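You operate a simulated robot arm through the tools that you are given. There is no shell and no other tool. Be economical: measure what you need, move in short steps, check, and stop when the job is done.

Carry out the task below with a simulated two-armed robot. There is one attempt and no reset: what you move stays moved.

TASK
Change the fuel filter for a new one with the same code and prime it.
Fine: engine drip tray in and fuel valve closed first; stand the old one in the oily waste bin. Prime with valve and fuel vent screw open till no foam shows; end vent closed, valve open. The engine stays isolated; spill nothing. Where these are worked on the way, their far stop is far enough and under half their travel is too little: fuel vent screw.

Only the result counts: the job must be done as asked and must still hold three seconds after the hand-in. Knocking over, shifting, dropping, spilling or breaking anything else fails it.

THE ROBOT
Two 7-joint arms with two-finger parallel grippers on one trunk, on a base that drives. Base frame: it is fixed to the floor where the robot stands at the start and does not move with it; the origin is under the middle of the robot, x ahead of it, y to its left, z up. Readings come in m, degrees, newtons and seconds.
The left shoulder is at the start at [0.05, 0.161, 1.073], the right one opposite. With the tool pointing down near the work surface each hand reaches from about 0.1 to 0.62 m from the robot's upright axis, wherever it stands, measured 20 degrees to its own side. Places, roughly: belt tension knob [1.1, 0.5, 1]; black belt door knob [1, 0.5, 1.1]; coolant cap [1.1, 0.3, 1.7]; coolant fill valve [1.2, 0.8, 0.5]; coolant pump plunger [1, 0.6, 0.7]; cooler drain tap [0.8, 0.2, 0.9]; engine drip tray [0.6, 0, 0.5]; engine fuel valve [0.7, -0.3, 0.7]; engine heater switch [0.6, -0.3, 0.6]; engine stop lever [0.7, -0.3, 1]; fuel filter [-1.25, -0.75, 1]; fuel primer button [0.7, -0.2, 0.8]; fuel sight glass [0.7, -0.3, 0.8]; fuel vent screw [0.7, -0.3, 0.9]; inside of the oily waste bin [-0.7, 0.7, 0.4]; left air cleaner clip [0.7, -0.4, 1.2]. Payload 3.43 kg a hand.
The TCP of each hand is the grasp point between the finger pads, 0.03 m short of the fingertips. In the tool frame z runs along the fingers and y along their closing line. Largest opening 0.094 m; finger width 0.028, thickness 0.01; the body of the gripper, 0.05 by 0.096 m, starts 0.055 m behind the TCP.
Orientation is told as [roll, pitch, yaw] about the base's x, y, z axes, in that order, counted from this pose: with the fingers straight down and closing along the base's y, the tool's x points along the base's -x, its y along +y and its z along -z.

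THE INTERFACE
- The arms move only by the tool nudge_tool. It takes "left_motion", "right_motion" or both (then of equal length, played together; a hand with none holds still); each is a list of rows, each a list of 7 numbers: the finger opening in m, from 0 to 0.094, then the shift along the tool's x, y, z in m, then the turn, a rotation vector about the tool's x, y, z in degrees. In form: [[claw, dx, dy, dz, rx, ry, rz], ...]. A call has 1 to 10 rows; each row is the pose to reach, as a shift and turn from the pose commanded when the call began, along the tool's axes at that moment. A row lasts 0.2 s, in which the tool goes at most 0.05 m and 8.6 degrees; a call with a longer step from one row to the next is refused whole, and so is a gripper value outside its range. A pose out of reach is approached as far as the arm can. The call stops where the force on the tool passes 40 N (or 10 N more than at its start, if that is more) or the arm is blocked; 0.2 s more then pass. Each finger travels about 0.045 m/s and halts on what it meets, pressing with about 33 N; the grip force reading is that of the motor and also rises with nothing between the fingers. The clock runs only during rows and for 0.2 s after the last one: add rows that repeat a pose to give the fingers time. The reply holds the time, the measured pose of the TCP, the force on the tool along the base axes, the opening and the grip force, in the units named above and with some noise, with the torque about the TCP (base axes, N m) and any sound that the robot's microphone picked up.
- Cameras (640 x 400 px; columns grow to the right, rows downward): "scene" is now at [0.1257, -0.0254, 1.1963]; the picture's right is [-0.28, -0.96, 0.00], its down [-0.55, 0.16, -0.82] and it looks along [0.79, -0.23, -0.57] (base axes); focal length 214 px, centre (320, 200). "left" rides on the left gripper at [0.076, -0.014, -0.102] in its tool frame; the picture's right is [0.18, 0.98, 0.00], its down [-0.75, 0.14, -0.64] and it looks along [-0.63, 0.12, 0.77] (tool axes); focal length 243 px, centre (320, 200). "right" rides on the right gripper at [0.076, 0.014, -0.102] in its tool frame; the picture's right is [-0.18, 0.98, 0.00], its down [-0.75, -0.14, -0.64] and it looks along [-0.63, -0.12, 0.77] (tool axes); focal length 243 px, centre (320, 200). There is no depth. A picture from a camera that has moved, and an enlarged one, comes with that camera's place and axes in the base frame and with its lens.
- snapshot(camera): a new picture of that camera. The clock stands still meanwhile.
- raise_lower(by): slides the trunk up (or, below 0, down) by that many m; the arms and the scene camera ride with it, the base frame stays. It gives what a move gives, with no picture.
- roll_base(legs): drives the robot by 1 to 6 legs, each [ahead, left, turn to the left] in m, m and degrees, along the robot's own axes; the way and the turn of a leg run together, so that a leg with both is an arc; at most 1.5 m and 180 degrees a leg. The arms and the cameras ride along, it lands a little off, and it stops where it bumps. It gives what a move gives.
- turn_head(pan, tilt): turns the head with the scene camera to pan (to the left, within 80 degrees either way) and tilt (down, from -29 to 69), counted from straight ahead of the robot. It gives what a move gives.
- close_up(camera, box): a new picture of the part [left, top, right, bottom] of that camera's present view, enlarged. The clock stands still meanwhile.
- job_done(): hands the job in; it is judged then, once.

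Go step by step. Nothing tells you exact positions but the pictures and the camera data: compare them with the known pose of the tool, close in by small moves and look again before you grip or let go. The budget is 120 turns and 88 pictures, counting those below and the enlarged ones. Unless the task says otherwise, let go and move clear before handing in.

The tools are called after "Request:" as a command line: name --argument value ..., lists and objects as JSON in quotes. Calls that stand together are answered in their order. nudge_tool: Moves the arms, as the interface text tells. Its arguments: {"type":"object","properties":{"left_motion":{"type":"array"},"right_motion":{"type":"array"}},"required":[]} The other tools are called the same way: raise_lower (by) slides the trunk up or down; roll_base (legs) drives the base; turn_head (pan, tilt) turns the head that bears the scene camera; snapshot (camera) takes a picture; close_up (camera, box) takes an enlarged picture of a part of a camera's view; job_done () hands the job in.

At the start:

```text
t: 0.0
left_tcp_pos: [0.4513, 0.0977, 1.0612]
left_ee_rot: [0.0, 0.0, 0.1]
left_ft_force: [0.2, 0.2, 0.1]
left_ft_torque: [0.01, -0.02, 0.03]
left_width: 0.094
left_grip_force: 0.1
right_tcp_pos: [0.3865, -0.2713, 1.0933]
right_ee_rot: [0.0, -0.1, 0.0]
right_ft_force: [-0.5, 0.1, -0.2]
right_ft_torque: [0.0, 0.0, 0.02]
right_width: 0.0937
right_grip_force: 0.1
trunk travel left (down, up): [-0.1, 0.167]
robot x, y, heading: [-0.0007, -0.0015, -0.2]
head pan, tilt: [-16.5, 34.9]
```

scene: 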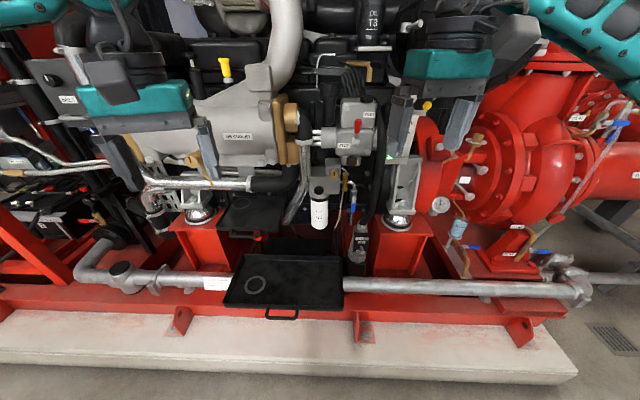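
right: 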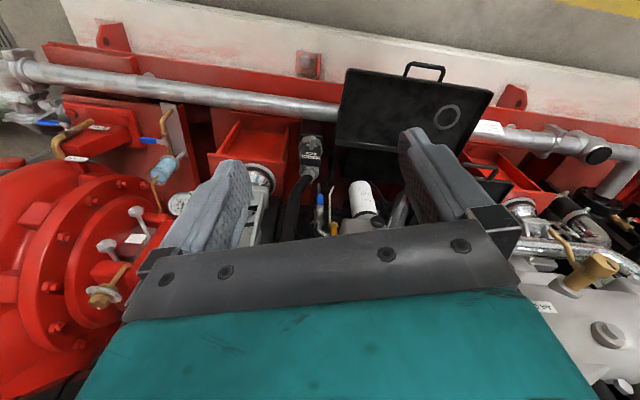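
left: 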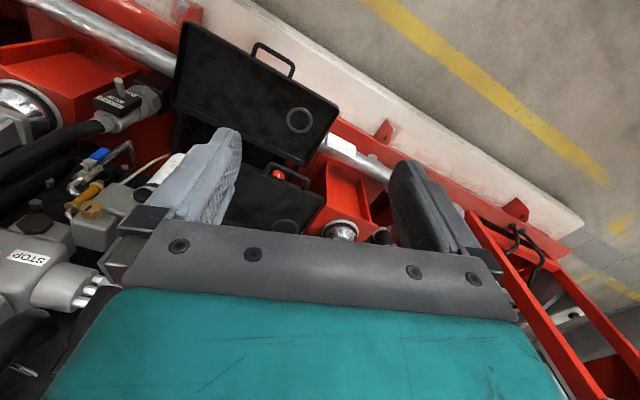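

I see the engine with the fuel filter (white cylinder) under its head, a drip tray pulled out in front, and a blue valve lever to the right of the filter. I'll enlarge the filter area first.

Request:
close_up --camera "scene" --box '[270, 80, 430, 180]'

Request:
close_up --camera "scene" --box '[210, 170, 400, 320]'

```text
4.00 times, centred on (350, 130) of scene
camera zoom: at [0.1257, -0.0254, 1.1963], right [-0.28, -0.96, 0.0], down [-0.55, 0.16, -0.82], along [0.79, -0.23, -0.57], focal length 858 px, centre (200, 480)
```

zoom: 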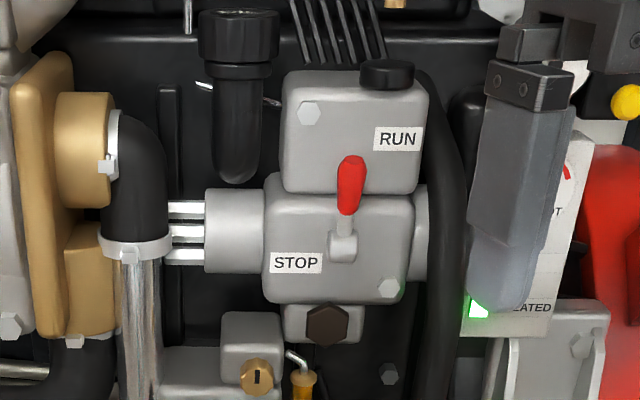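

```text
2.67 times, centred on (305, 245) of scene
camera zoom: at [0.1257, -0.0254, 1.1963], right [-0.28, -0.96, 0.0], down [-0.55, 0.16, -0.82], along [0.79, -0.23, -0.57], focal length 572 px, centre (360, 80)
```

zoom: 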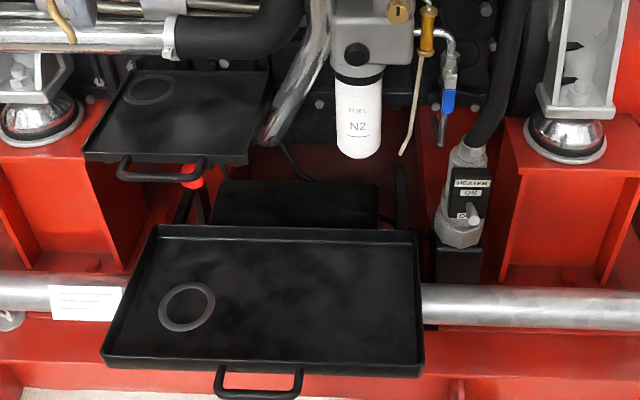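

The filter in place is coded N2. The engine front is turned about 16° from the robot's axis, so I'll square up to it and look again with the head straight.

Request:
roll_base --legs '[[0, 0, -16.3]]'

Request:
turn_head --pan 0 --tilt 40

Request:
snapshot --camera "scene"

Request:
snapshot --camera "left"

Request:
snapshot --camera "right"

```text
t: 1.3
left_tcp_pos: [0.4586, -0.0343, 1.062]
left_ee_rot: [-0.1, -0.1, -16.4]
left_ft_force: [0.9, 0.4, -0.3]
left_ft_torque: [-0.06, 0.02, -0.01]
left_width: 0.094
left_grip_force: 0.0
right_tcp_pos: [0.2938, -0.3706, 1.0918]
right_ee_rot: [0.0, 0.0, -16.4]
right_ft_force: [-0.1, 0.1, -0.4]
right_ft_torque: [0.01, -0.01, 0.02]
right_width: 0.094
right_grip_force: 0.0
trunk travel left (down, up): [-0.1, 0.167]
robot x, y, heading: [0.0004, -0.0026, -16.4]
head pan, tilt: [-16.5, 34.9]
```

```text
t: 2.1
left_tcp_pos: [0.4578, -0.0353, 1.0618]
left_ee_rot: [0.1, 0.0, -16.4]
left_ft_force: [-0.3, 0.3, -0.4]
left_ft_torque: [0.01, -0.03, 0.05]
left_width: 0.0939
left_grip_force: 0.1
right_tcp_pos: [0.2944, -0.3696, 1.0926]
right_ee_rot: [0.0, 0.0, -16.4]
right_ft_force: [0.0, -0.2, -1.0]
right_ft_torque: [-0.02, -0.03, 0.04]
right_width: 0.0938
right_grip_force: 0.0
trunk travel left (down, up): [-0.1, 0.167]
robot x, y, heading: [0.001, 0.0007, -16.5]
head pan, tilt: [0.0, 40.0]
```

```text
82 pictures are left
camera scene: at [0.1211, -0.0358, 1.1886], right [-0.28, -0.96, 0.0], down [-0.62, 0.18, -0.77], along [0.73, -0.22, -0.64], focal length 214 px, centre (320, 200)
```

scene: 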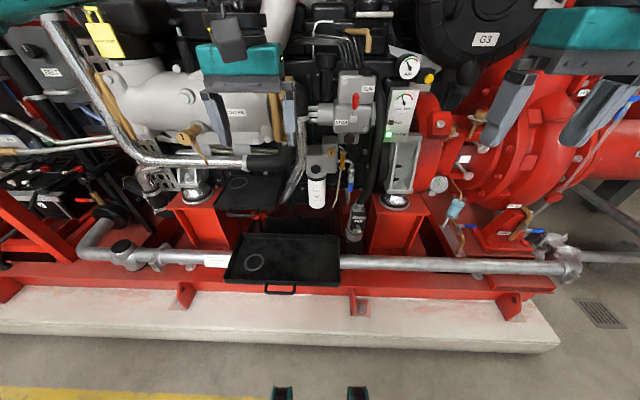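

```text
81 pictures are left
camera left: at [0.3832, -0.0266, 1.1649], right [0.1, 0.99, 0.0], down [0.76, -0.08, 0.64], along [0.64, -0.07, -0.77], focal length 243 px, centre (320, 200)
```

left: 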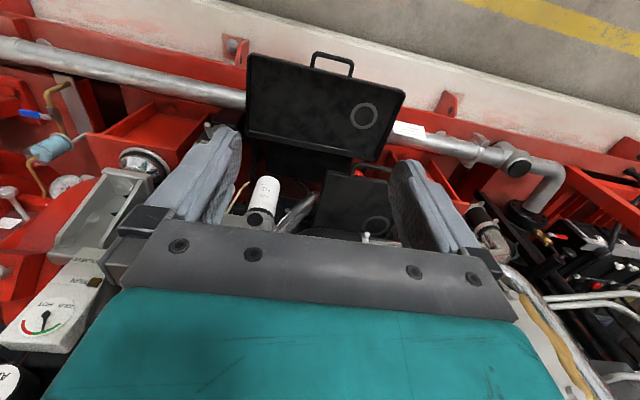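

```text
80 pictures are left
camera right: at [0.2249, -0.3346, 1.1956], right [0.45, 0.89, 0.0], down [0.68, -0.35, 0.64], along [0.57, -0.29, -0.77], focal length 243 px, centre (320, 200)
```

right: 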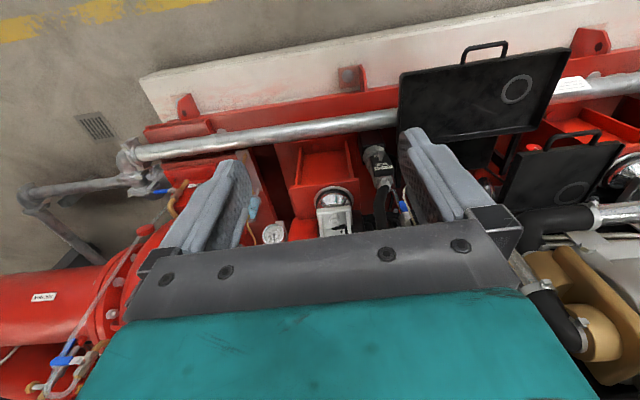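

The tray handle triangulates to about (0.51, -0.01, 0.47). I'll bring the left hand down in front of it, tilted forward, to grip the bar.

Request:
nudge_tool --left_motion '[[0.06, 0.006, 0.004, 0.045, 0, -5, 0], [0.06, 0.012, 0.008, 0.09, 0, -10, 0], [0.06, 0.018, 0.012, 0.135, 0, -15, 0], [0.06, 0.024, 0.016, 0.18, 0, -20, 0], [0.06, 0.03, 0.02, 0.225, 0, -25, 0], [0.06, 0.036, 0.024, 0.27, 0, -30, 0], [0.06, 0.042, 0.028, 0.315, 0, -35, 0], [0.06, 0.048, 0.032, 0.36, 0, -40, 0], [0.06, 0.054, 0.036, 0.405, 0, -45, 0], [0.06, 0.06, 0.04, 0.45, 0, -50, 0]]'

```text
t: 4.3
left_tcp_pos: [0.4144, -0.0437, 0.646]
left_ee_rot: [1.7, -49.1, -16.4]
left_ft_force: [-0.1, 0.7, 0.8]
left_ft_torque: [-0.01, -0.01, -0.01]
left_width: 0.0598
left_grip_force: 0.1
left hand out of reach, approached as far as the arm can: row 9, 10
right_tcp_pos: [0.2941, -0.3714, 1.0914]
right_ee_rot: [0.1, 0.0, -16.5]
right_ft_force: [-1.0, -0.4, -0.6]
right_ft_torque: [-0.01, -0.01, 0.0]
right_width: 0.0939
right_grip_force: 0.1
trunk travel left (down, up): [-0.1, 0.167]
robot x, y, heading: [-0.0019, -0.0014, -16.0]
head pan, tilt: [0.0, 40.0]
```

The arm is near its limit, so I'll lower the trunk and look.

Request:
raise_lower --by -0.1

Request:
snapshot --camera "left"

```text
t: 5.7
left_tcp_pos: [0.415, -0.0435, 0.5463]
left_ee_rot: [1.7, -48.9, -16.2]
left_ft_force: [0.9, 0.1, 0.2]
left_ft_torque: [-0.01, -0.03, -0.02]
left_width: 0.0603
left_grip_force: 0.0
right_tcp_pos: [0.2956, -0.3697, 0.9921]
right_ee_rot: [-0.1, 0.0, -16.4]
right_ft_force: [0.6, 0.3, -0.3]
right_ft_torque: [0.02, 0.0, -0.01]
right_width: 0.0941
right_grip_force: 0.0
trunk travel left (down, up): [0.0, 0.267]
robot x, y, heading: [-0.0006, -0.0007, -16.8]
head pan, tilt: [0.0, 40.0]
```

```text
79 pictures are left
camera left: at [0.2891, -0.0253, 0.5565], right [0.14, 0.98, -0.12], down [0.04, 0.12, 0.99], along [0.99, -0.14, -0.03], focal length 243 px, centre (320, 200)
```

left: 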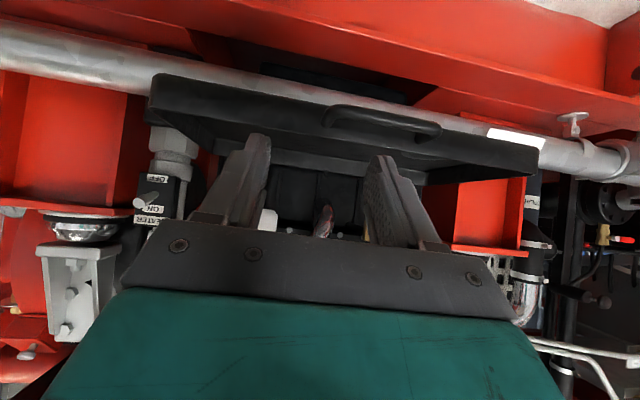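

The handle bar is confirmed near (0.512, -0.009, 0.478). I'll roll the hand a quarter turn so the fingers close across the bar.

Request:
nudge_tool --left_motion '[[0.06, 0, 0, 0, 0, 0, 8.5], [0.06, 0, 0, 0, 0, 0, 17], [0.06, 0, 0, 0, 0, 0, 25.5], [0.06, 0, 0, 0, 0, 0, 34], [0.06, 0, 0, 0, 0, 0, 42.5], [0.06, 0, 0, 0, 0, 0, 51], [0.06, 0, 0, 0, 0, 0, 59.5], [0.06, 0, 0, 0, 0, 0, 68], [0.06, 0, 0, 0, 0, 0, 76.5], [0.06, 0, 0, 0, 0, 0, 85]]'

Request:
snapshot --camera "left"

```text
t: 7.9
left_tcp_pos: [0.4147, -0.0443, 0.5456]
left_ee_rot: [48.9, -2.5, -101.9]
left_ft_force: [0.7, -1.0, 0.2]
left_ft_torque: [-0.01, -0.02, -0.01]
left_width: 0.0601
left_grip_force: 0.0
right_tcp_pos: [0.2953, -0.37, 0.9919]
right_ee_rot: [0.0, 0.0, -16.4]
right_ft_force: [-0.2, 0.5, -1.1]
right_ft_torque: [0.01, 0.02, 0.03]
right_width: 0.0939
right_grip_force: 0.2
trunk travel left (down, up): [0.0, 0.267]
robot x, y, heading: [0.0014, -0.0027, -16.3]
head pan, tilt: [0.0, 40.0]
```

```text
78 pictures are left
camera left: at [0.3471, 0.0501, 0.5998], right [0.68, 0.08, 0.73], down [-0.53, -0.63, 0.56], along [0.51, -0.77, -0.39], focal length 243 px, centre (320, 200)
```

left: 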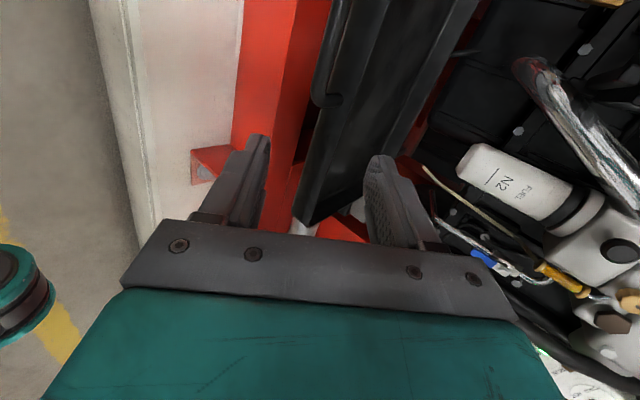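

The hand is across the bar line. I'll move left and part way toward the bar, then check.

Request:
nudge_tool --left_motion '[[0.06, 0.03, 0.004, 0.02, 0, 0, 0], [0.06, 0.061, 0.009, 0.035, 0, 0, 0], [0.06, 0.061, 0.009, 0.035, 0, 0, 0]]'

Request:
snapshot --camera "left"

Request:
snapshot --camera "scene"

```text
t: 8.7
left_tcp_pos: [0.4622, -0.0307, 0.5447]
left_ee_rot: [48.1, -1.8, -100.9]
left_ft_force: [-0.8, -0.2, -0.6]
left_ft_torque: [0.02, 0.02, -0.01]
left_width: 0.06
left_grip_force: 0.1
left hand out of reach, approached as far as the arm can: row 1, 2, 3
right_tcp_pos: [0.2945, -0.3692, 0.9927]
right_ee_rot: [0.1, 0.0, -16.3]
right_ft_force: [-0.5, 0.0, 0.1]
right_ft_torque: [0.03, -0.01, 0.04]
right_width: 0.0939
right_grip_force: 0.0
trunk travel left (down, up): [0.0, 0.267]
robot x, y, heading: [0.0002, 0.0011, -16.5]
head pan, tilt: [0.0, 40.0]
```

```text
77 pictures are left
camera left: at [0.3941, 0.0617, 0.6008], right [0.68, 0.08, 0.72], down [-0.52, -0.65, 0.56], along [0.52, -0.76, -0.4], focal length 243 px, centre (320, 200)
```

left: 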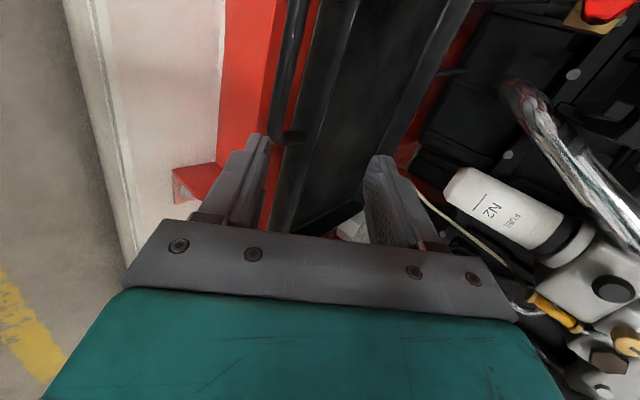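

```text
76 pictures are left
camera scene: at [0.1211, -0.0357, 1.0886], right [-0.28, -0.96, 0.0], down [-0.62, 0.18, -0.77], along [0.73, -0.22, -0.64], focal length 214 px, centre (320, 200)
```

scene: 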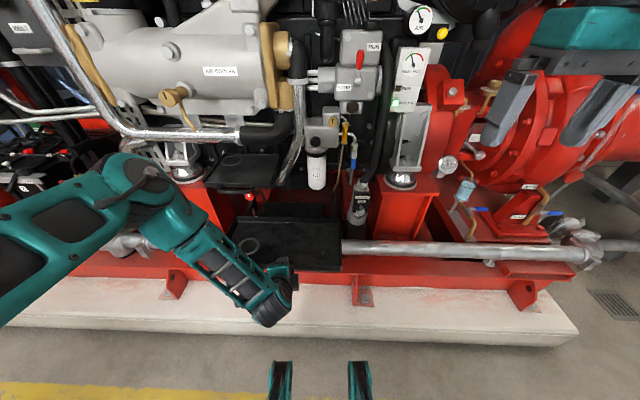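

The wrist limits the tilted pose; I'll stand the tool more upright (about 18° from vertical) above the bar and come down on it.

Request:
nudge_tool --left_motion '[[0.06, 0.0, 0.003, 0.0, 7.5, 0, 0], [0.06, 0.0, 0.006, 0.0, 15, 0, 0], [0.06, 0.0, 0.01, 0.0, 22.5, 0, 0], [0.06, 0.0, 0.013, 0.0, 30, 0, 0], [0.06, 0.0, 0.013, 0.0, 30, 0, 0]]'

Request:
snapshot --camera "left"

```text
t: 9.9
left_tcp_pos: [0.4698, -0.0323, 0.5553]
left_ee_rot: [18.8, -2.7, -101.9]
left_ft_force: [-0.5, 0.7, -0.1]
left_ft_torque: [0.0, -0.01, 0.0]
left_width: 0.0599
left_grip_force: 0.0
right_tcp_pos: [0.2945, -0.3703, 0.9933]
right_ee_rot: [0.1, 0.0, -16.4]
right_ft_force: [0.2, 0.5, -0.2]
right_ft_torque: [-0.02, 0.03, 0.0]
right_width: 0.0941
right_grip_force: 0.1
trunk travel left (down, up): [0.0, 0.267]
robot x, y, heading: [0.0003, -0.0003, -16.3]
head pan, tilt: [0.0, 40.0]
```

```text
75 pictures are left
camera left: at [0.4425, 0.0563, 0.645], right [0.95, 0.0, 0.31], down [-0.22, -0.69, 0.69], along [0.22, -0.72, -0.66], focal length 243 px, centre (320, 200)
```

left: 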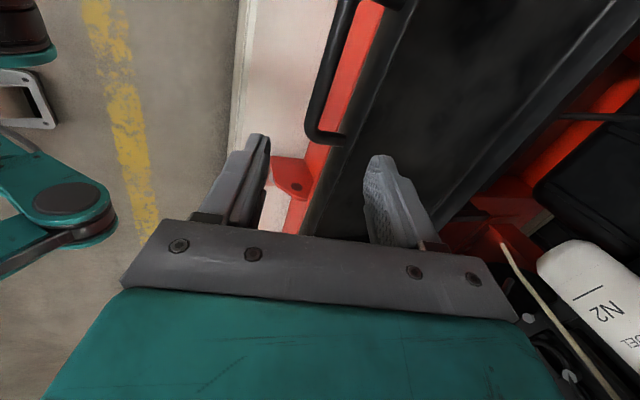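

I'll simply push the bar from in front with closed fingers: move left and back a bit, then down to bar height.

Request:
nudge_tool --left_motion '[[0.03, 0.018, -0.017, 0, 0, 0, 0], [0.0, 0.037, -0.037, 0, 0, 0, 0], [0.0, 0.037, -0.037, 0.034, 0, 0, 0], [0.0, 0.037, -0.037, 0.067, 0, 0, 0], [0.0, 0.037, -0.037, 0.067, 0, 0, 0], [0.0, 0.037, -0.037, 0.067, 0, 0, 0]]'

Request:
snapshot --camera "left"

```text
t: 11.3
left_tcp_pos: [0.4635, 0.0065, 0.4766]
left_ee_rot: [18.9, -2.7, -101.7]
left_ft_force: [-0.3, 0.0, -0.8]
left_ft_torque: [-0.03, 0.03, 0.02]
left_width: 0.0
left_grip_force: 32.6
right_tcp_pos: [0.2948, -0.3712, 0.9922]
right_ee_rot: [0.0, 0.0, -16.4]
right_ft_force: [-0.3, -0.3, -0.2]
right_ft_torque: [0.05, 0.0, -0.01]
right_width: 0.0939
right_grip_force: 0.0
trunk travel left (down, up): [0.0, 0.267]
robot x, y, heading: [0.0021, -0.0001, -16.6]
head pan, tilt: [0.0, 40.0]
```

```text
74 pictures are left
camera left: at [0.4365, 0.0942, 0.5668], right [0.95, 0.0, 0.31], down [-0.22, -0.69, 0.69], along [0.22, -0.72, -0.66], focal length 243 px, centre (320, 200)
```

left: 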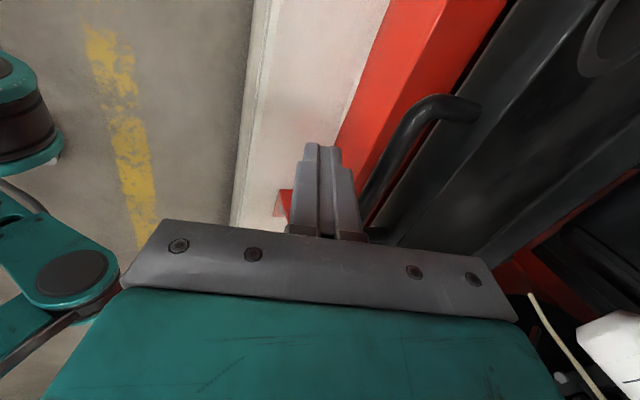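

The fingers are just in front of the bar at its height. I push ahead gently.

Request:
nudge_tool --left_motion '[[0.0, 0, 0.019, 0.0065, 0, 0, 0], [0.0, 0, 0.038, 0.013, 0, 0, 0], [0.0, 0, 0.057, 0.0195, 0, 0, 0], [0.0, 0, 0.076, 0.026, 0, 0, 0], [0.0, 0, 0.095, 0.032, 0, 0, 0], [0.0, 0, 0.114, 0.039, 0, 0, 0]]'

Request:
snapshot --camera "scene"

```text
t: 12.7
left_tcp_pos: [0.5247, -0.0082, 0.4774]
left_ee_rot: [19.0, -2.7, -101.8]
left_ft_force: [0.9, -0.3, 0.4]
left_ft_torque: [-0.02, -0.02, 0.0]
left_width: 0.0002
left_grip_force: 33.4
left hand out of reach, approached as far as the arm can: row 4, 5, 6
right_tcp_pos: [0.2945, -0.3701, 0.9937]
right_ee_rot: [0.0, 0.1, -16.4]
right_ft_force: [0.5, -0.2, 0.6]
right_ft_torque: [-0.02, 0.02, 0.02]
right_width: 0.0942
right_grip_force: 0.1
trunk travel left (down, up): [0.0, 0.267]
robot x, y, heading: [0.0018, -0.0016, -16.3]
head pan, tilt: [0.0, 40.0]
```

```text
73 pictures are left
camera scene: at [0.1211, -0.0357, 1.0886], right [-0.28, -0.96, 0.0], down [-0.62, 0.18, -0.77], along [0.73, -0.22, -0.64], focal length 214 px, centre (320, 200)
```

scene: 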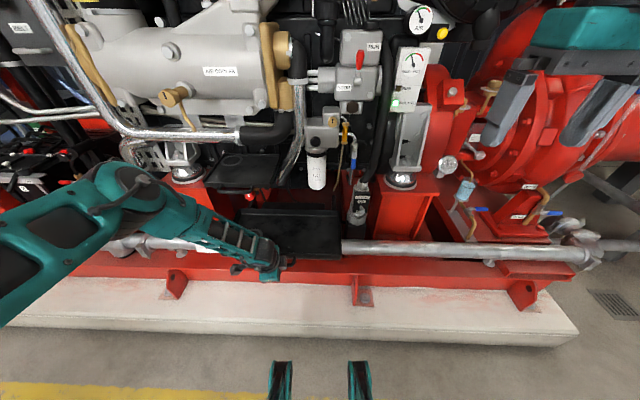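

The tray slides easily and is partly in. The arm is at its reach, so I'll drive ahead a little with the hand held, which pushes it further.

Request:
roll_base --legs '[[0.08, 0, 0]]'

Request:
snapshot --camera "scene"

```text
t: 13.7
left_tcp_pos: [0.5999, -0.0287, 0.4771]
left_ee_rot: [18.9, -2.7, -101.8]
left_ft_force: [0.4, -0.2, -0.5]
left_ft_torque: [0.03, 0.01, 0.01]
left_width: 0.0001
left_grip_force: 32.9
right_tcp_pos: [0.3695, -0.391, 0.992]
right_ee_rot: [-0.1, -0.1, -16.3]
right_ft_force: [-0.3, 1.0, 0.3]
right_ft_torque: [0.02, 0.01, -0.02]
right_width: 0.094
right_grip_force: 0.1
trunk travel left (down, up): [0.0, 0.267]
robot x, y, heading: [0.0752, -0.0201, -16.2]
head pan, tilt: [0.0, 40.0]
```

```text
72 pictures are left
camera scene: at [0.1966, -0.0578, 1.0886], right [-0.28, -0.96, 0.0], down [-0.62, 0.18, -0.77], along [0.73, -0.22, -0.64], focal length 214 px, centre (320, 200)
```

scene: 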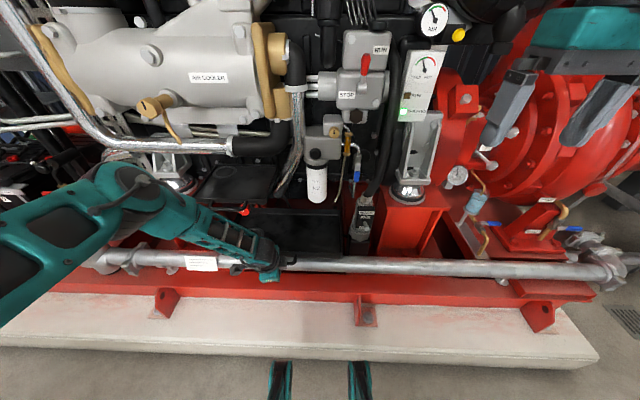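

The tray moves on without resistance. I'll go a little further, carefully.

Request:
roll_base --legs '[[0.04, 0, 0]]'

Request:
nudge_tool --left_motion '[[0.0, 0, 0.019, 0.0065, 0, 0, 0], [0.0, 0, 0.038, 0.013, 0, 0, 0], [0.0, 0, 0.057, 0.0195, 0, 0, 0]]'

Request:
snapshot --camera "left"

```text
t: 14.6
left_tcp_pos: [0.6381, -0.0401, 0.4768]
left_ee_rot: [19.0, -2.8, -101.6]
left_ft_force: [-0.2, -0.6, 0.4]
left_ft_torque: [-0.02, 0.0, -0.03]
left_width: 0.0
left_grip_force: 32.9
right_tcp_pos: [0.4078, -0.4024, 0.9915]
right_ee_rot: [-0.1, 0.0, -16.3]
right_ft_force: [-0.9, 0.1, 0.6]
right_ft_torque: [-0.03, 0.03, 0.01]
right_width: 0.0942
right_grip_force: 0.1
trunk travel left (down, up): [0.0, 0.267]
robot x, y, heading: [0.1118, -0.0318, -16.2]
head pan, tilt: [0.0, 40.0]
```

```text
t: 15.4
left_tcp_pos: [0.6377, -0.0395, 0.4766]
left_ee_rot: [19.0, -2.7, -101.7]
left_ft_force: [0.0, 0.7, -0.6]
left_ft_torque: [0.0, -0.01, 0.02]
left_width: 0.0
left_grip_force: 33.3
left hand out of reach, approached as far as the arm can: row 1, 2, 3
right_tcp_pos: [0.4094, -0.4029, 0.993]
right_ee_rot: [0.0, 0.0, -16.2]
right_ft_force: [0.3, -0.2, 0.3]
right_ft_torque: [0.01, -0.01, 0.0]
right_width: 0.0938
right_grip_force: 0.1
trunk travel left (down, up): [0.0, 0.267]
robot x, y, heading: [0.1131, -0.0302, -16.3]
head pan, tilt: [0.0, 40.0]
```

```text
71 pictures are left
camera left: at [0.6099, 0.0483, 0.5666], right [0.95, 0.01, 0.31], down [-0.22, -0.69, 0.69], along [0.22, -0.72, -0.66], focal length 243 px, centre (320, 200)
```

left: 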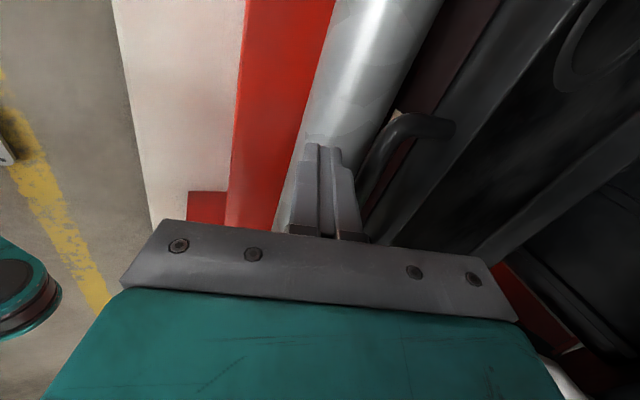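

The tray is most of the way. I'll stand the tool vertical, which should reach further, while pushing on.

Request:
nudge_tool --left_motion '[[0.0, 0, 0.0, 0.0, 8, 0, 0], [0.0, 0, 0.0, 0.0, 16, 0, 0], [0.0, 0, 0.0095, 0.003, 20, 0, 0], [0.0, 0, 0.019, 0.0065, 24, 0, 0], [0.0, 0, 0.038, 0.013, 24, 0, 0], [0.0, 0, 0.057, 0.0195, 24, 0, 0], [0.0, 0, 0.076, 0.026, 24, 0, 0]]'

Request:
snapshot --camera "scene"

```text
t: 17.0
left_tcp_pos: [0.5068, -0.023, 0.4925]
left_ee_rot: [1.6, -2.8, -100.5]
left_ft_force: [-0.3, 0.2, 0.3]
left_ft_torque: [-0.01, -0.01, -0.02]
left_width: 0.0
left_grip_force: 32.7
left hand out of reach, approached as far as the arm can: row 1, 2, 3, 4, 5, 6, 7
right_tcp_pos: [0.4069, -0.4029, 0.9925]
right_ee_rot: [0.0, 0.0, -16.3]
right_ft_force: [0.3, -0.5, 0.3]
right_ft_torque: [-0.01, 0.05, -0.01]
right_width: 0.0939
right_grip_force: 0.0
trunk travel left (down, up): [0.0, 0.267]
robot x, y, heading: [0.1135, -0.0354, -16.3]
head pan, tilt: [0.0, 40.0]
```

```text
70 pictures are left
camera scene: at [0.2343, -0.0688, 1.0886], right [-0.28, -0.96, 0.0], down [-0.62, 0.18, -0.77], along [0.74, -0.22, -0.64], focal length 214 px, centre (320, 200)
```

scene: 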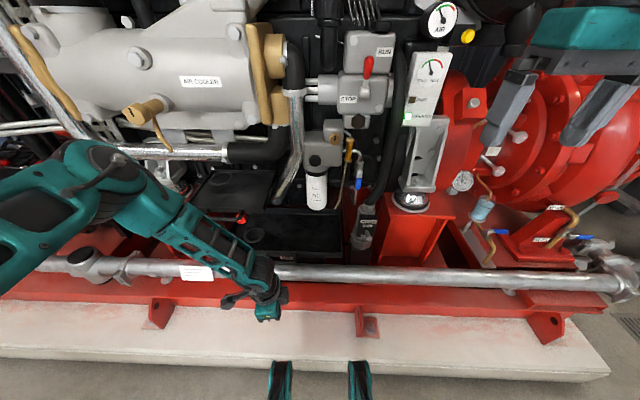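

The vertical tool reaches less. I'll look closely at the tray to see how far it still has to go.

Request:
close_up --camera "scene" --box '[180, 120, 400, 300]'

```text
2.22 times, centred on (290, 210) of scene
camera zoom: at [0.2343, -0.0688, 1.0886], right [-0.28, -0.96, 0.0], down [-0.62, 0.18, -0.77], along [0.74, -0.22, -0.64], focal length 477 px, centre (387, 178)
```

zoom: 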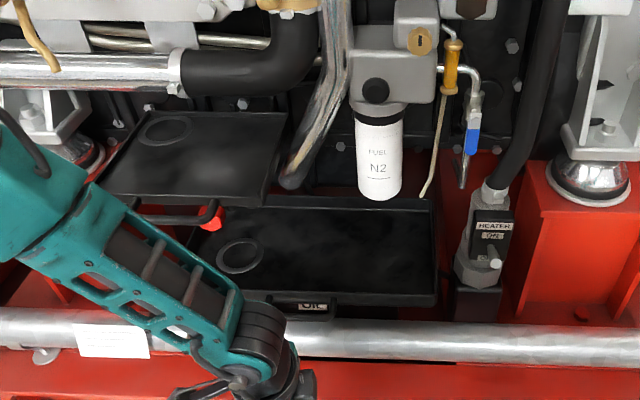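

The tray now sits under the filter but may not be at its stop. I'll restore the forward tilt and then push on with small base moves.

Request:
nudge_tool --left_motion '[[0.0, 0, 0, 0, -8, 0, 0], [0.0, 0, 0.0, 0, -16, 0, 0], [0.0, 0, 0, 0.0, -24, 0, 0], [0.0, 0, 0, 0.0, -30, 0, 0], [0.0, 0, 0, 0.0, -30, 0, 0]]'

Request:
snapshot --camera "left"

```text
t: 18.2
left_tcp_pos: [0.5083, -0.0224, 0.494]
left_ee_rot: [31.6, -2.8, -100.5]
left_ft_force: [-0.6, 0.2, -0.5]
left_ft_torque: [0.03, -0.01, -0.01]
left_width: 0.0001
left_grip_force: 33.2
right_tcp_pos: [0.4084, -0.4021, 0.9925]
right_ee_rot: [0.0, 0.0, -16.4]
right_ft_force: [-0.1, -0.1, 0.0]
right_ft_torque: [0.01, 0.0, -0.02]
right_width: 0.0942
right_grip_force: 0.1
trunk travel left (down, up): [0.0, 0.267]
robot x, y, heading: [0.1102, -0.0313, -16.3]
head pan, tilt: [0.0, 40.0]
```

```text
68 pictures are left
camera left: at [0.4598, 0.0679, 0.5705], right [0.86, 0.05, 0.51], down [-0.35, -0.67, 0.66], along [0.37, -0.74, -0.56], focal length 243 px, centre (320, 200)
```

left: 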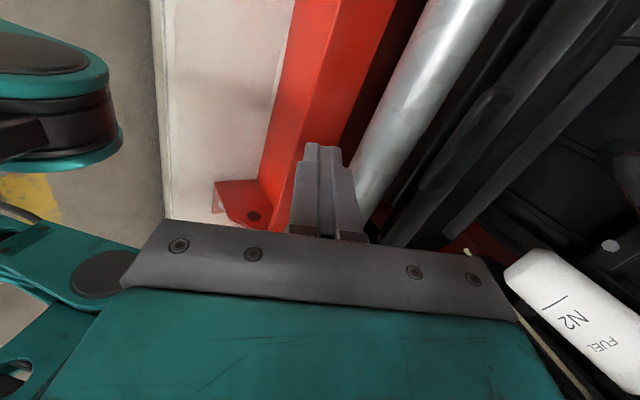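

Request:
nudge_tool --left_motion '[[0.0, 0.005, 0.033, 0.023, 0, 0, 0], [0.0, 0.01, 0.065, 0.047, 0, 0, 0], [0.0, 0.015, 0.098, 0.07, 0, 0, 0], [0.0, 0.02, 0.114, 0.082, 0, 0, 0], [0.0, 0.02, 0.13, 0.094, 0, 0, 0], [0.0, 0.02, 0.147, 0.104, 0, 0, 0], [0.0, 0.02, 0.164, 0.115, 0, 0, 0], [0.0, 0.02, 0.181, 0.125, 0, 0, 0]]'

```text
t: 19.6
left_tcp_pos: [0.6724, -0.0337, 0.4712]
left_ee_rot: [29.6, -2.9, -101.1]
left_ft_force: [0.7, 0.3, -0.4]
left_ft_torque: [0.0, 0.03, 0.0]
left_width: 0.0001
left_grip_force: 32.9
right_tcp_pos: [0.4083, -0.4025, 0.9927]
right_ee_rot: [0.1, -0.1, -16.3]
right_ft_force: [0.5, 0.7, 0.1]
right_ft_torque: [0.01, -0.02, 0.02]
right_width: 0.0937
right_grip_force: 0.0
trunk travel left (down, up): [0.0, 0.267]
robot x, y, heading: [0.1116, -0.0329, -16.1]
head pan, tilt: [0.0, 40.0]
stopped in row 7 (left hand): the force on the tool passed its limit at 64 N (the readings are from after the stop); the commanded pose is now the measured one
```

The push met firm resistance, probably the tray's stop. Checking by picture.

Request:
close_up --camera "scene" --box '[180, 120, 400, 300]'

Request:
snapshot --camera "left"

```text
2.22 times, centred on (290, 210) of scene
camera zoom: at [0.2343, -0.0686, 1.0883], right [-0.28, -0.96, 0.0], down [-0.62, 0.18, -0.77], along [0.73, -0.21, -0.64], focal length 477 px, centre (387, 178)
```

zoom: 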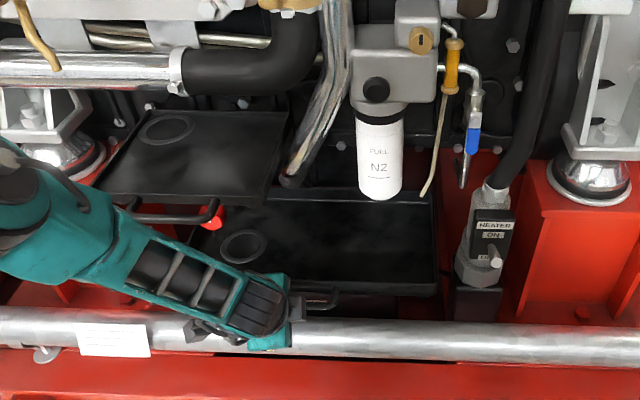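

```text
66 pictures are left
camera left: at [0.6274, 0.0569, 0.5501], right [0.88, 0.04, 0.48], down [-0.33, -0.67, 0.67], along [0.35, -0.74, -0.57], focal length 243 px, centre (320, 200)
```

left: 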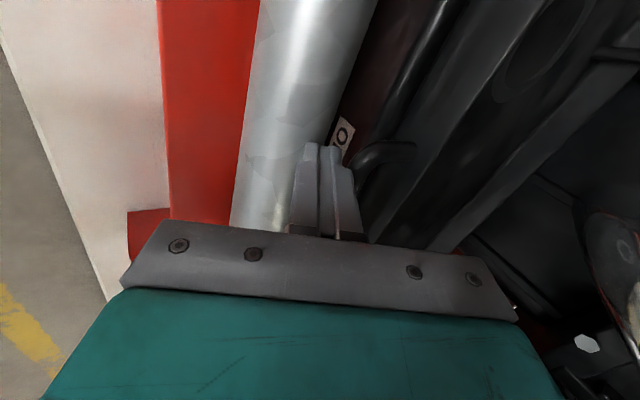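

The tray looks fully under. To be sure it is the stop and not the pipe, I'll back off, rise slightly, and push again.

Request:
nudge_tool --left_motion '[[0.0, 0, -0.012, -0.018, 0, 0, 0], [0.0, 0, 0.003, -0.009, 0, 0, 0], [0.0, 0, 0.012, -0.003, 0, 0, 0], [0.0, 0, 0.021, 0.002, 0, 0, 0], [0.0, 0, 0.03, 0.007, 0, 0, 0]]'

```text
t: 20.5
left_tcp_pos: [0.6719, -0.0345, 0.4746]
left_ee_rot: [28.6, -3.0, -101.1]
left_ft_force: [-0.7, -0.2, 0.1]
left_ft_torque: [0.01, -0.01, 0.02]
left_width: 0.0
left_grip_force: 33.0
right_tcp_pos: [0.4083, -0.4017, 0.9914]
right_ee_rot: [0.0, -0.1, -16.2]
right_ft_force: [0.8, -0.1, 0.4]
right_ft_torque: [-0.01, 0.07, -0.02]
right_width: 0.094
right_grip_force: 0.0
trunk travel left (down, up): [0.0, 0.267]
robot x, y, heading: [0.1158, -0.0384, -16.2]
head pan, tilt: [0.0, 40.0]
stopped in row 4 (left hand): the force on the tool passed its limit at 48 N (the readings are from after the stop); the commanded pose is now the measured one
```

Same stop, so the tray is in. I'll withdraw the left hand back and up, then study the filter and valve area.

Request:
nudge_tool --left_motion '[[0.0, 0, -0.04, -0.022, 0, 0, 0], [0.0, 0, -0.08, -0.044, 0, 0, 0], [0.0, 0, -0.12, -0.066, 0, 0, 0], [0.0, 0, -0.12, -0.106, 0, 0, 0], [0.0, 0, -0.12, -0.146, 0, 0, 0], [0.0, 0, -0.12, -0.186, 0, 0, 0], [0.0, 0.0, -0.12, -0.226, 0, 0, 0]]'

Request:
raise_lower --by 0.05

Request:
close_up --camera "scene" --box '[280, 110, 400, 230]'

Request:
snapshot --camera "right"

```text
t: 22.1
left_tcp_pos: [0.4635, 0.014, 0.6138]
left_ee_rot: [28.6, -3.0, -101.1]
left_ft_force: [0.4, 0.3, 1.1]
left_ft_torque: [0.01, 0.0, 0.03]
left_width: 0.0
left_grip_force: 33.5
right_tcp_pos: [0.4077, -0.4016, 0.9917]
right_ee_rot: [0.0, -0.1, -16.2]
right_ft_force: [-0.8, 0.4, 0.1]
right_ft_torque: [0.01, 0.02, -0.02]
right_width: 0.094
right_grip_force: 0.1
trunk travel left (down, up): [0.0, 0.267]
robot x, y, heading: [0.114, -0.0293, -16.3]
head pan, tilt: [0.0, 40.0]
```

```text
t: 23.0
left_tcp_pos: [0.464, 0.0153, 0.6638]
left_ee_rot: [28.6, -3.0, -101.1]
left_ft_force: [-0.5, -0.2, -0.3]
left_ft_torque: [0.0, 0.02, -0.02]
left_width: 0.0002
left_grip_force: 33.0
right_tcp_pos: [0.4085, -0.4023, 1.0433]
right_ee_rot: [0.0, 0.0, -16.2]
right_ft_force: [-1.0, 0.4, 0.3]
right_ft_torque: [-0.02, -0.03, 0.0]
right_width: 0.0938
right_grip_force: 0.1
trunk travel left (down, up): [-0.05, 0.217]
robot x, y, heading: [0.1114, -0.0312, -16.3]
head pan, tilt: [0.0, 40.0]
```

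```text
3.33 times, centred on (340, 170) of scene
camera zoom: at [0.2333, -0.0681, 1.1386], right [-0.28, -0.96, 0.0], down [-0.62, 0.18, -0.77], along [0.74, -0.21, -0.64], focal length 715 px, centre (253, 300)
```

zoom: 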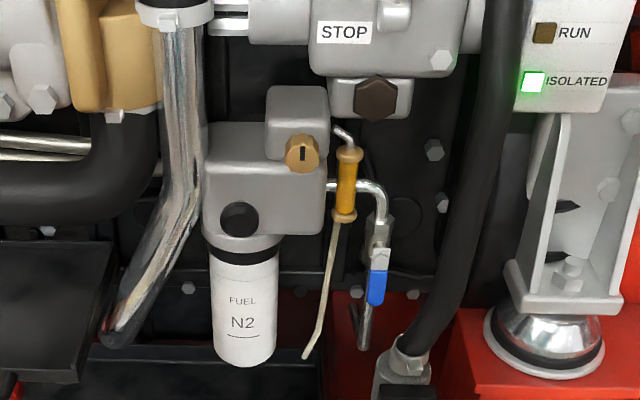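

```text
64 pictures are left
camera right: at [0.3381, -0.3666, 1.1455], right [0.45, 0.89, 0.0], down [0.68, -0.35, 0.64], along [0.57, -0.29, -0.77], focal length 243 px, centre (320, 200)
```

right: 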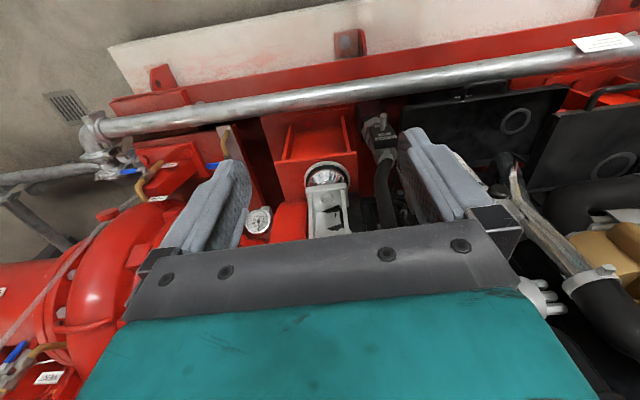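

The valve lever (blue) hangs down along its pipe, i.e. open; the vent screw is the brass slotted one, the primer is the black button. I'll bring the right hand, tilted forward, in front of the valve to get a second view.

Request:
nudge_tool --right_motion '[[0.05, 0.002, 0.013, 0.03, 0, -6, 0], [0.05, 0.005, 0.026, 0.06, 0, -12, 0], [0.05, 0.01, 0.039, 0.09, 0, -18, 0], [0.05, 0.01, 0.052, 0.12, 0, -24, 0], [0.05, 0.01, 0.065, 0.15, 0, -30, 0], [0.05, 0.01, 0.078, 0.18, 0, -36, 0], [0.05, 0.01, 0.091, 0.21, 0, -42, 0], [0.05, 0.01, 0.105, 0.24, 0, -48, 0]]'

Request:
snapshot --camera "right"

```text
t: 24.8
left_tcp_pos: [0.462, 0.0148, 0.6625]
left_ee_rot: [28.6, -3.0, -101.1]
left_ft_force: [-0.6, -0.8, -0.1]
left_ft_torque: [-0.05, -0.01, -0.02]
left_width: 0.0001
left_grip_force: 33.2
right_tcp_pos: [0.434, -0.2975, 0.797]
right_ee_rot: [0.2, -48.1, -16.4]
right_ft_force: [-0.2, -0.3, 0.0]
right_ft_torque: [0.0, -0.01, 0.0]
right_width: 0.05
right_grip_force: 0.1
right hand out of reach, approached as far as the arm can: row 6, 7, 8
trunk travel left (down, up): [-0.05, 0.217]
robot x, y, heading: [0.1077, -0.0322, -16.0]
head pan, tilt: [0.0, 40.0]
```

```text
63 pictures are left
camera right: at [0.3157, -0.248, 0.8104], right [0.39, 0.91, 0.14], down [-0.01, -0.14, 0.99], along [0.92, -0.39, -0.04], focal length 243 px, centre (320, 200)
```

right: 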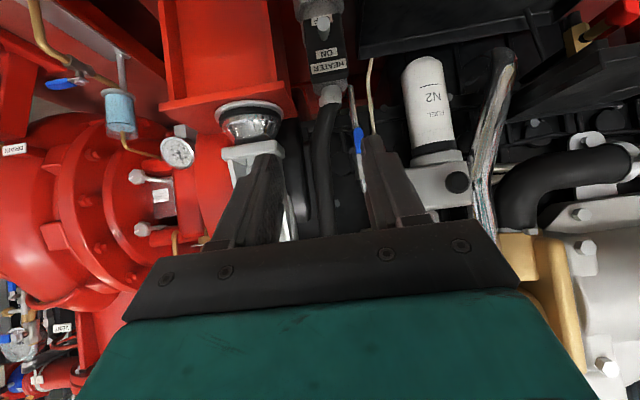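

Triangulated (robot-forward frame): lever at about 0.78 ahead, 0.119 right, z 0.70, pivot z 0.76; filter front 0.80 ahead, z 0.58–0.72. I'll lower the trunk and bring the closed right fingers to the left of the lever, short of it.

Request:
raise_lower --by -0.05

Request:
nudge_tool --right_motion '[[0.02, -0.02, 0.013, 0.03, 0, 0, 0], [0.0, -0.045, 0.026, 0.065, 0, 0, 0], [0.0, -0.068, 0.04, 0.1, 0, 0, 0], [0.0, -0.09, 0.053, 0.134, 0, 0, 0], [0.0, -0.114, 0.067, 0.167, 0, 0, 0], [0.0, -0.114, 0.067, 0.167, 0, 0, 0]]'

Request:
close_up --camera "scene" --box '[280, 90, 440, 210]'

Request:
snapshot --camera "right"

```text
t: 25.7
left_tcp_pos: [0.4635, 0.0141, 0.6141]
left_ee_rot: [28.6, -2.9, -101.1]
left_ft_force: [0.2, 0.7, -0.8]
left_ft_torque: [0.03, 0.02, 0.0]
left_width: 0.0001
left_grip_force: 32.8
right_tcp_pos: [0.4345, -0.2976, 0.7488]
right_ee_rot: [0.0, -47.9, -16.2]
right_ft_force: [0.6, 1.0, 0.5]
right_ft_torque: [0.02, 0.03, -0.05]
right_width: 0.0502
right_grip_force: 0.0
trunk travel left (down, up): [0.0, 0.267]
robot x, y, heading: [0.1148, -0.0325, -16.4]
head pan, tilt: [0.0, 40.0]
```

```text
t: 27.1
left_tcp_pos: [0.4629, 0.0145, 0.614]
left_ee_rot: [28.6, -3.1, -101.1]
left_ft_force: [0.0, 0.6, -0.2]
left_ft_torque: [0.03, 0.02, -0.02]
left_width: 0.0
left_grip_force: 33.3
right_tcp_pos: [0.6448, -0.2901, 0.7209]
right_ee_rot: [0.1, -48.1, -16.2]
right_ft_force: [0.5, -0.4, -0.8]
right_ft_torque: [-0.02, -0.01, -0.01]
right_width: 0.0
right_grip_force: 32.8
trunk travel left (down, up): [0.0, 0.267]
robot x, y, heading: [0.1088, -0.0343, -16.1]
head pan, tilt: [0.0, 40.0]
```

```text
3.33 times, centred on (360, 150) of scene
camera zoom: at [0.2332, -0.068, 1.0886], right [-0.28, -0.96, 0.0], down [-0.62, 0.18, -0.77], along [0.74, -0.21, -0.64], focal length 715 px, centre (187, 367)
```

zoom: 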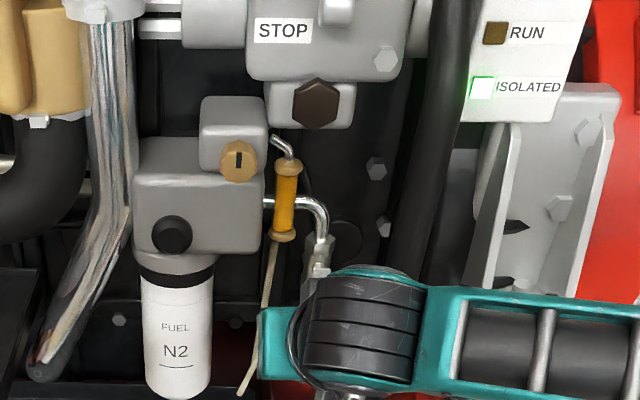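

```text
61 pictures are left
camera right: at [0.5258, -0.2415, 0.7334], right [0.39, 0.91, 0.14], down [-0.01, -0.14, 0.99], along [0.92, -0.39, -0.04], focal length 243 px, centre (320, 200)
```

right: 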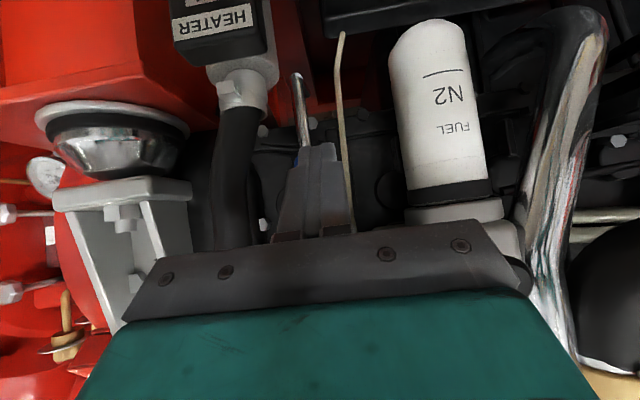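

The hose sits behind the lever plane, so there's room. I advance the fingers alongside the lever and check.

Request:
nudge_tool --right_motion '[[0.0, -0.024, 0.002, 0.026, 0, 0, 0], [0.0, -0.047, 0.003, 0.052, 0, 0, 0], [0.0, -0.047, 0.003, 0.052, 0, 0, 0]]'

Request:
snapshot --camera "right"

```text
t: 27.9
left_tcp_pos: [0.4629, 0.0148, 0.614]
left_ee_rot: [28.5, -3.1, -101.1]
left_ft_force: [0.3, -0.2, 0.3]
left_ft_torque: [-0.01, -0.04, 0.01]
left_width: 0.0
left_grip_force: 33.1
right_tcp_pos: [0.7138, -0.3077, 0.7217]
right_ee_rot: [-0.1, -48.0, -16.2]
right_ft_force: [0.2, 0.5, 0.5]
right_ft_torque: [0.03, -0.01, 0.0]
right_width: 0.0
right_grip_force: 32.4
trunk travel left (down, up): [0.0, 0.267]
robot x, y, heading: [0.1092, -0.0289, -16.3]
head pan, tilt: [0.0, 40.0]
```

```text
60 pictures are left
camera right: at [0.5949, -0.2573, 0.7346], right [0.39, 0.91, 0.14], down [-0.01, -0.14, 0.99], along [0.92, -0.39, -0.04], focal length 243 px, centre (320, 200)
```

right: 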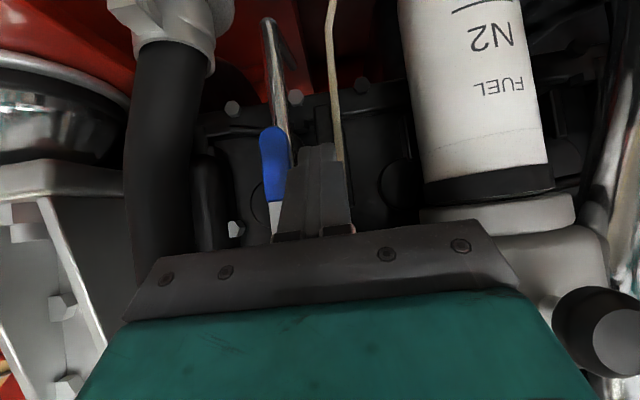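

The lever is right beside the fingers. I'll sweep it to the right along its arc.

Request:
nudge_tool --right_motion '[[0.0, 0, -0.016, 0, 0, 0, 0], [0.0, 0.0015, -0.032, 0.0013, 0, 0, 0], [0.0, -0.002, -0.046, -0.002, 0, 0, 0], [0.0, -0.0067, -0.057, -0.006, 0, 0, 0], [0.0, -0.011, -0.064, -0.01, 0, 0, 0], [0.0, -0.015, -0.068, -0.0134, 0, 0, 0], [0.0, -0.02, -0.071, -0.018, 0, 0, 0], [0.0, -0.024, -0.0725, -0.0214, 0, 0, 0], [0.0, -0.03, -0.0745, -0.027, 0, 0, 0]]'

Request:
snapshot --camera "right"

```text
t: 28.4
left_tcp_pos: [0.4625, 0.017, 0.6126]
left_ee_rot: [28.7, -3.0, -101.0]
left_ft_force: [0.4, -0.4, -0.1]
left_ft_torque: [0.01, -0.02, 0.0]
left_width: 0.0
left_grip_force: 33.1
right_tcp_pos: [0.7097, -0.3069, 0.7239]
right_ee_rot: [1.5, -48.1, -15.1]
right_ft_force: [-1.0, 3.5, 0.0]
right_ft_torque: [-0.06, 0.05, 0.01]
right_width: 0.0
right_grip_force: 32.8
trunk travel left (down, up): [0.0, 0.267]
robot x, y, heading: [0.1105, -0.0301, -16.4]
head pan, tilt: [0.0, 40.0]
stopped in row 2 (right hand): the force on the tool passed its limit at 46 N (the readings are from after the stop); the commanded pose is now the measured one
```

```text
59 pictures are left
camera right: at [0.5897, -0.2627, 0.7362], right [0.36, 0.92, 0.15], down [-0.02, -0.16, 0.99], along [0.93, -0.35, -0.04], focal length 243 px, centre (320, 200)
```

right: 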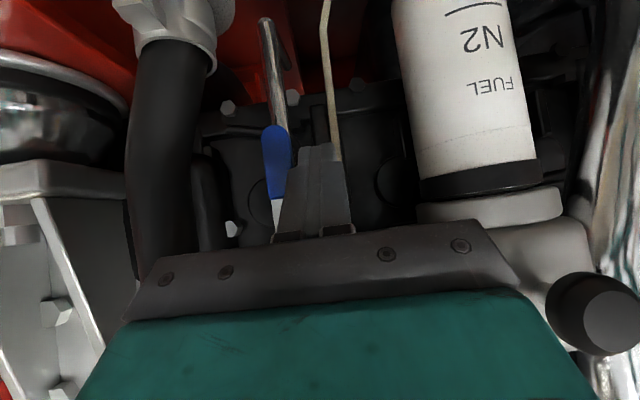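

The lever won't go right, so its closing travel must be to the left. I'll back out, go round to its right side, and push left.

Request:
nudge_tool --right_motion '[[0.0, 0.02, 0.004, -0.022, 0, 0, 0], [0.0, 0.04, 0.004, -0.045, 0, 0, 0], [0.0, 0.04, -0.025, -0.045, 0, 0, 0], [0.0, 0.04, -0.052, -0.045, 0, 0, 0], [0.0, 0.02, -0.052, -0.022, 0, 0, 0], [0.0, 0.0, -0.052, 0.0, 0, 0, 0], [0.0, 0.0, -0.052, 0.0, 0, 0, 0]]'

Request:
snapshot --camera "right"

```text
t: 30.0
left_tcp_pos: [0.4642, 0.0163, 0.6144]
left_ee_rot: [28.6, -3.0, -100.7]
left_ft_force: [0.2, 1.3, 0.0]
left_ft_torque: [-0.01, -0.02, -0.03]
left_width: 0.0
left_grip_force: 32.8
right_tcp_pos: [0.697, -0.3581, 0.7227]
right_ee_rot: [1.4, -48.1, -15.2]
right_ft_force: [0.7, 0.5, -0.3]
right_ft_torque: [0.0, -0.01, -0.04]
right_width: 0.0
right_grip_force: 33.1
trunk travel left (down, up): [0.0, 0.267]
robot x, y, heading: [0.1135, -0.0342, -16.0]
head pan, tilt: [0.0, 40.0]
```

```text
58 pictures are left
camera right: at [0.5779, -0.3133, 0.7348], right [0.36, 0.92, 0.15], down [-0.02, -0.16, 0.99], along [0.93, -0.36, -0.04], focal length 243 px, centre (320, 200)
```

right: 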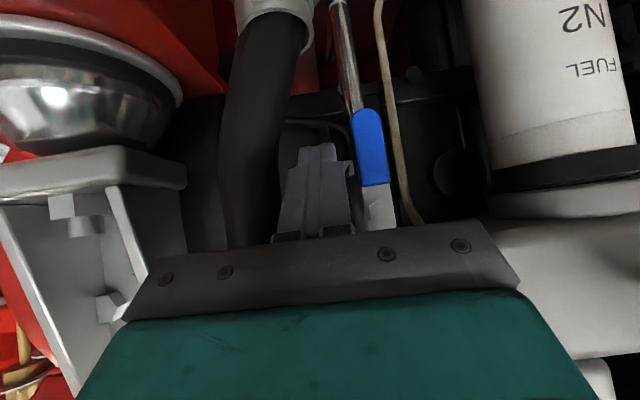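

Request:
nudge_tool --right_motion '[[0.0, 0, 0.013, 0, 0, 0, 0], [0.0, 0, 0.025, 0.001, 0, 0, 0], [0.0, 0.0015, 0.04, 0.0013, 0, 0, 0], [0.0, -0.002, 0.054, -0.002, 0, 0, 0], [0.0, -0.0067, 0.065, -0.006, 0, 0, 0], [0.0, -0.011, 0.071, -0.01, 0, 0, 0], [0.0, -0.015, 0.0745, -0.0134, 0, 0, 0], [0.0, -0.02, 0.079, -0.018, 0, 0, 0], [0.0, -0.024, 0.081, -0.0214, 0, 0, 0], [0.0, -0.03, 0.083, -0.027, 0, 0, 0]]'

Request:
snapshot --camera "right"

```text
t: 30.7
left_tcp_pos: [0.463, 0.0143, 0.6132]
left_ee_rot: [28.7, -2.9, -101.2]
left_ft_force: [0.4, 0.4, -0.3]
left_ft_torque: [0.02, -0.01, 0.0]
left_width: 0.0
left_grip_force: 33.5
right_tcp_pos: [0.7005, -0.3496, 0.719]
right_ee_rot: [-0.2, -47.8, -16.1]
right_ft_force: [-1.1, -1.7, -1.4]
right_ft_torque: [0.02, 0.01, -0.01]
right_width: 0.0001
right_grip_force: 32.9
trunk travel left (down, up): [0.0, 0.267]
robot x, y, heading: [0.1077, -0.0296, -16.0]
head pan, tilt: [0.0, 40.0]
stopped in row 3 (right hand): the force on the tool passed its limit at 43 N (the readings are from after the stop); the commanded pose is now the measured one
```

```text
57 pictures are left
camera right: at [0.5823, -0.3004, 0.732], right [0.39, 0.91, 0.13], down [-0.01, -0.14, 0.99], along [0.92, -0.39, -0.05], focal length 243 px, centre (320, 200)
```

right: 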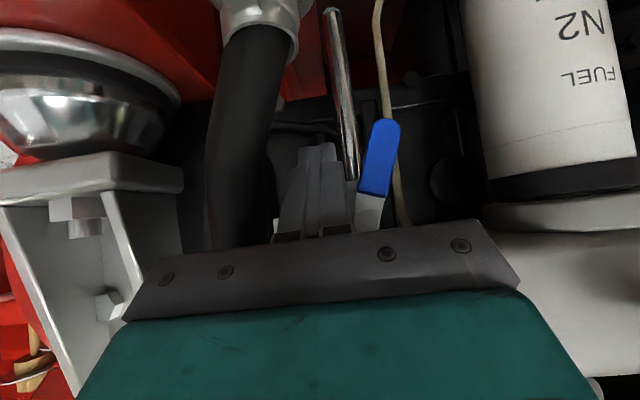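

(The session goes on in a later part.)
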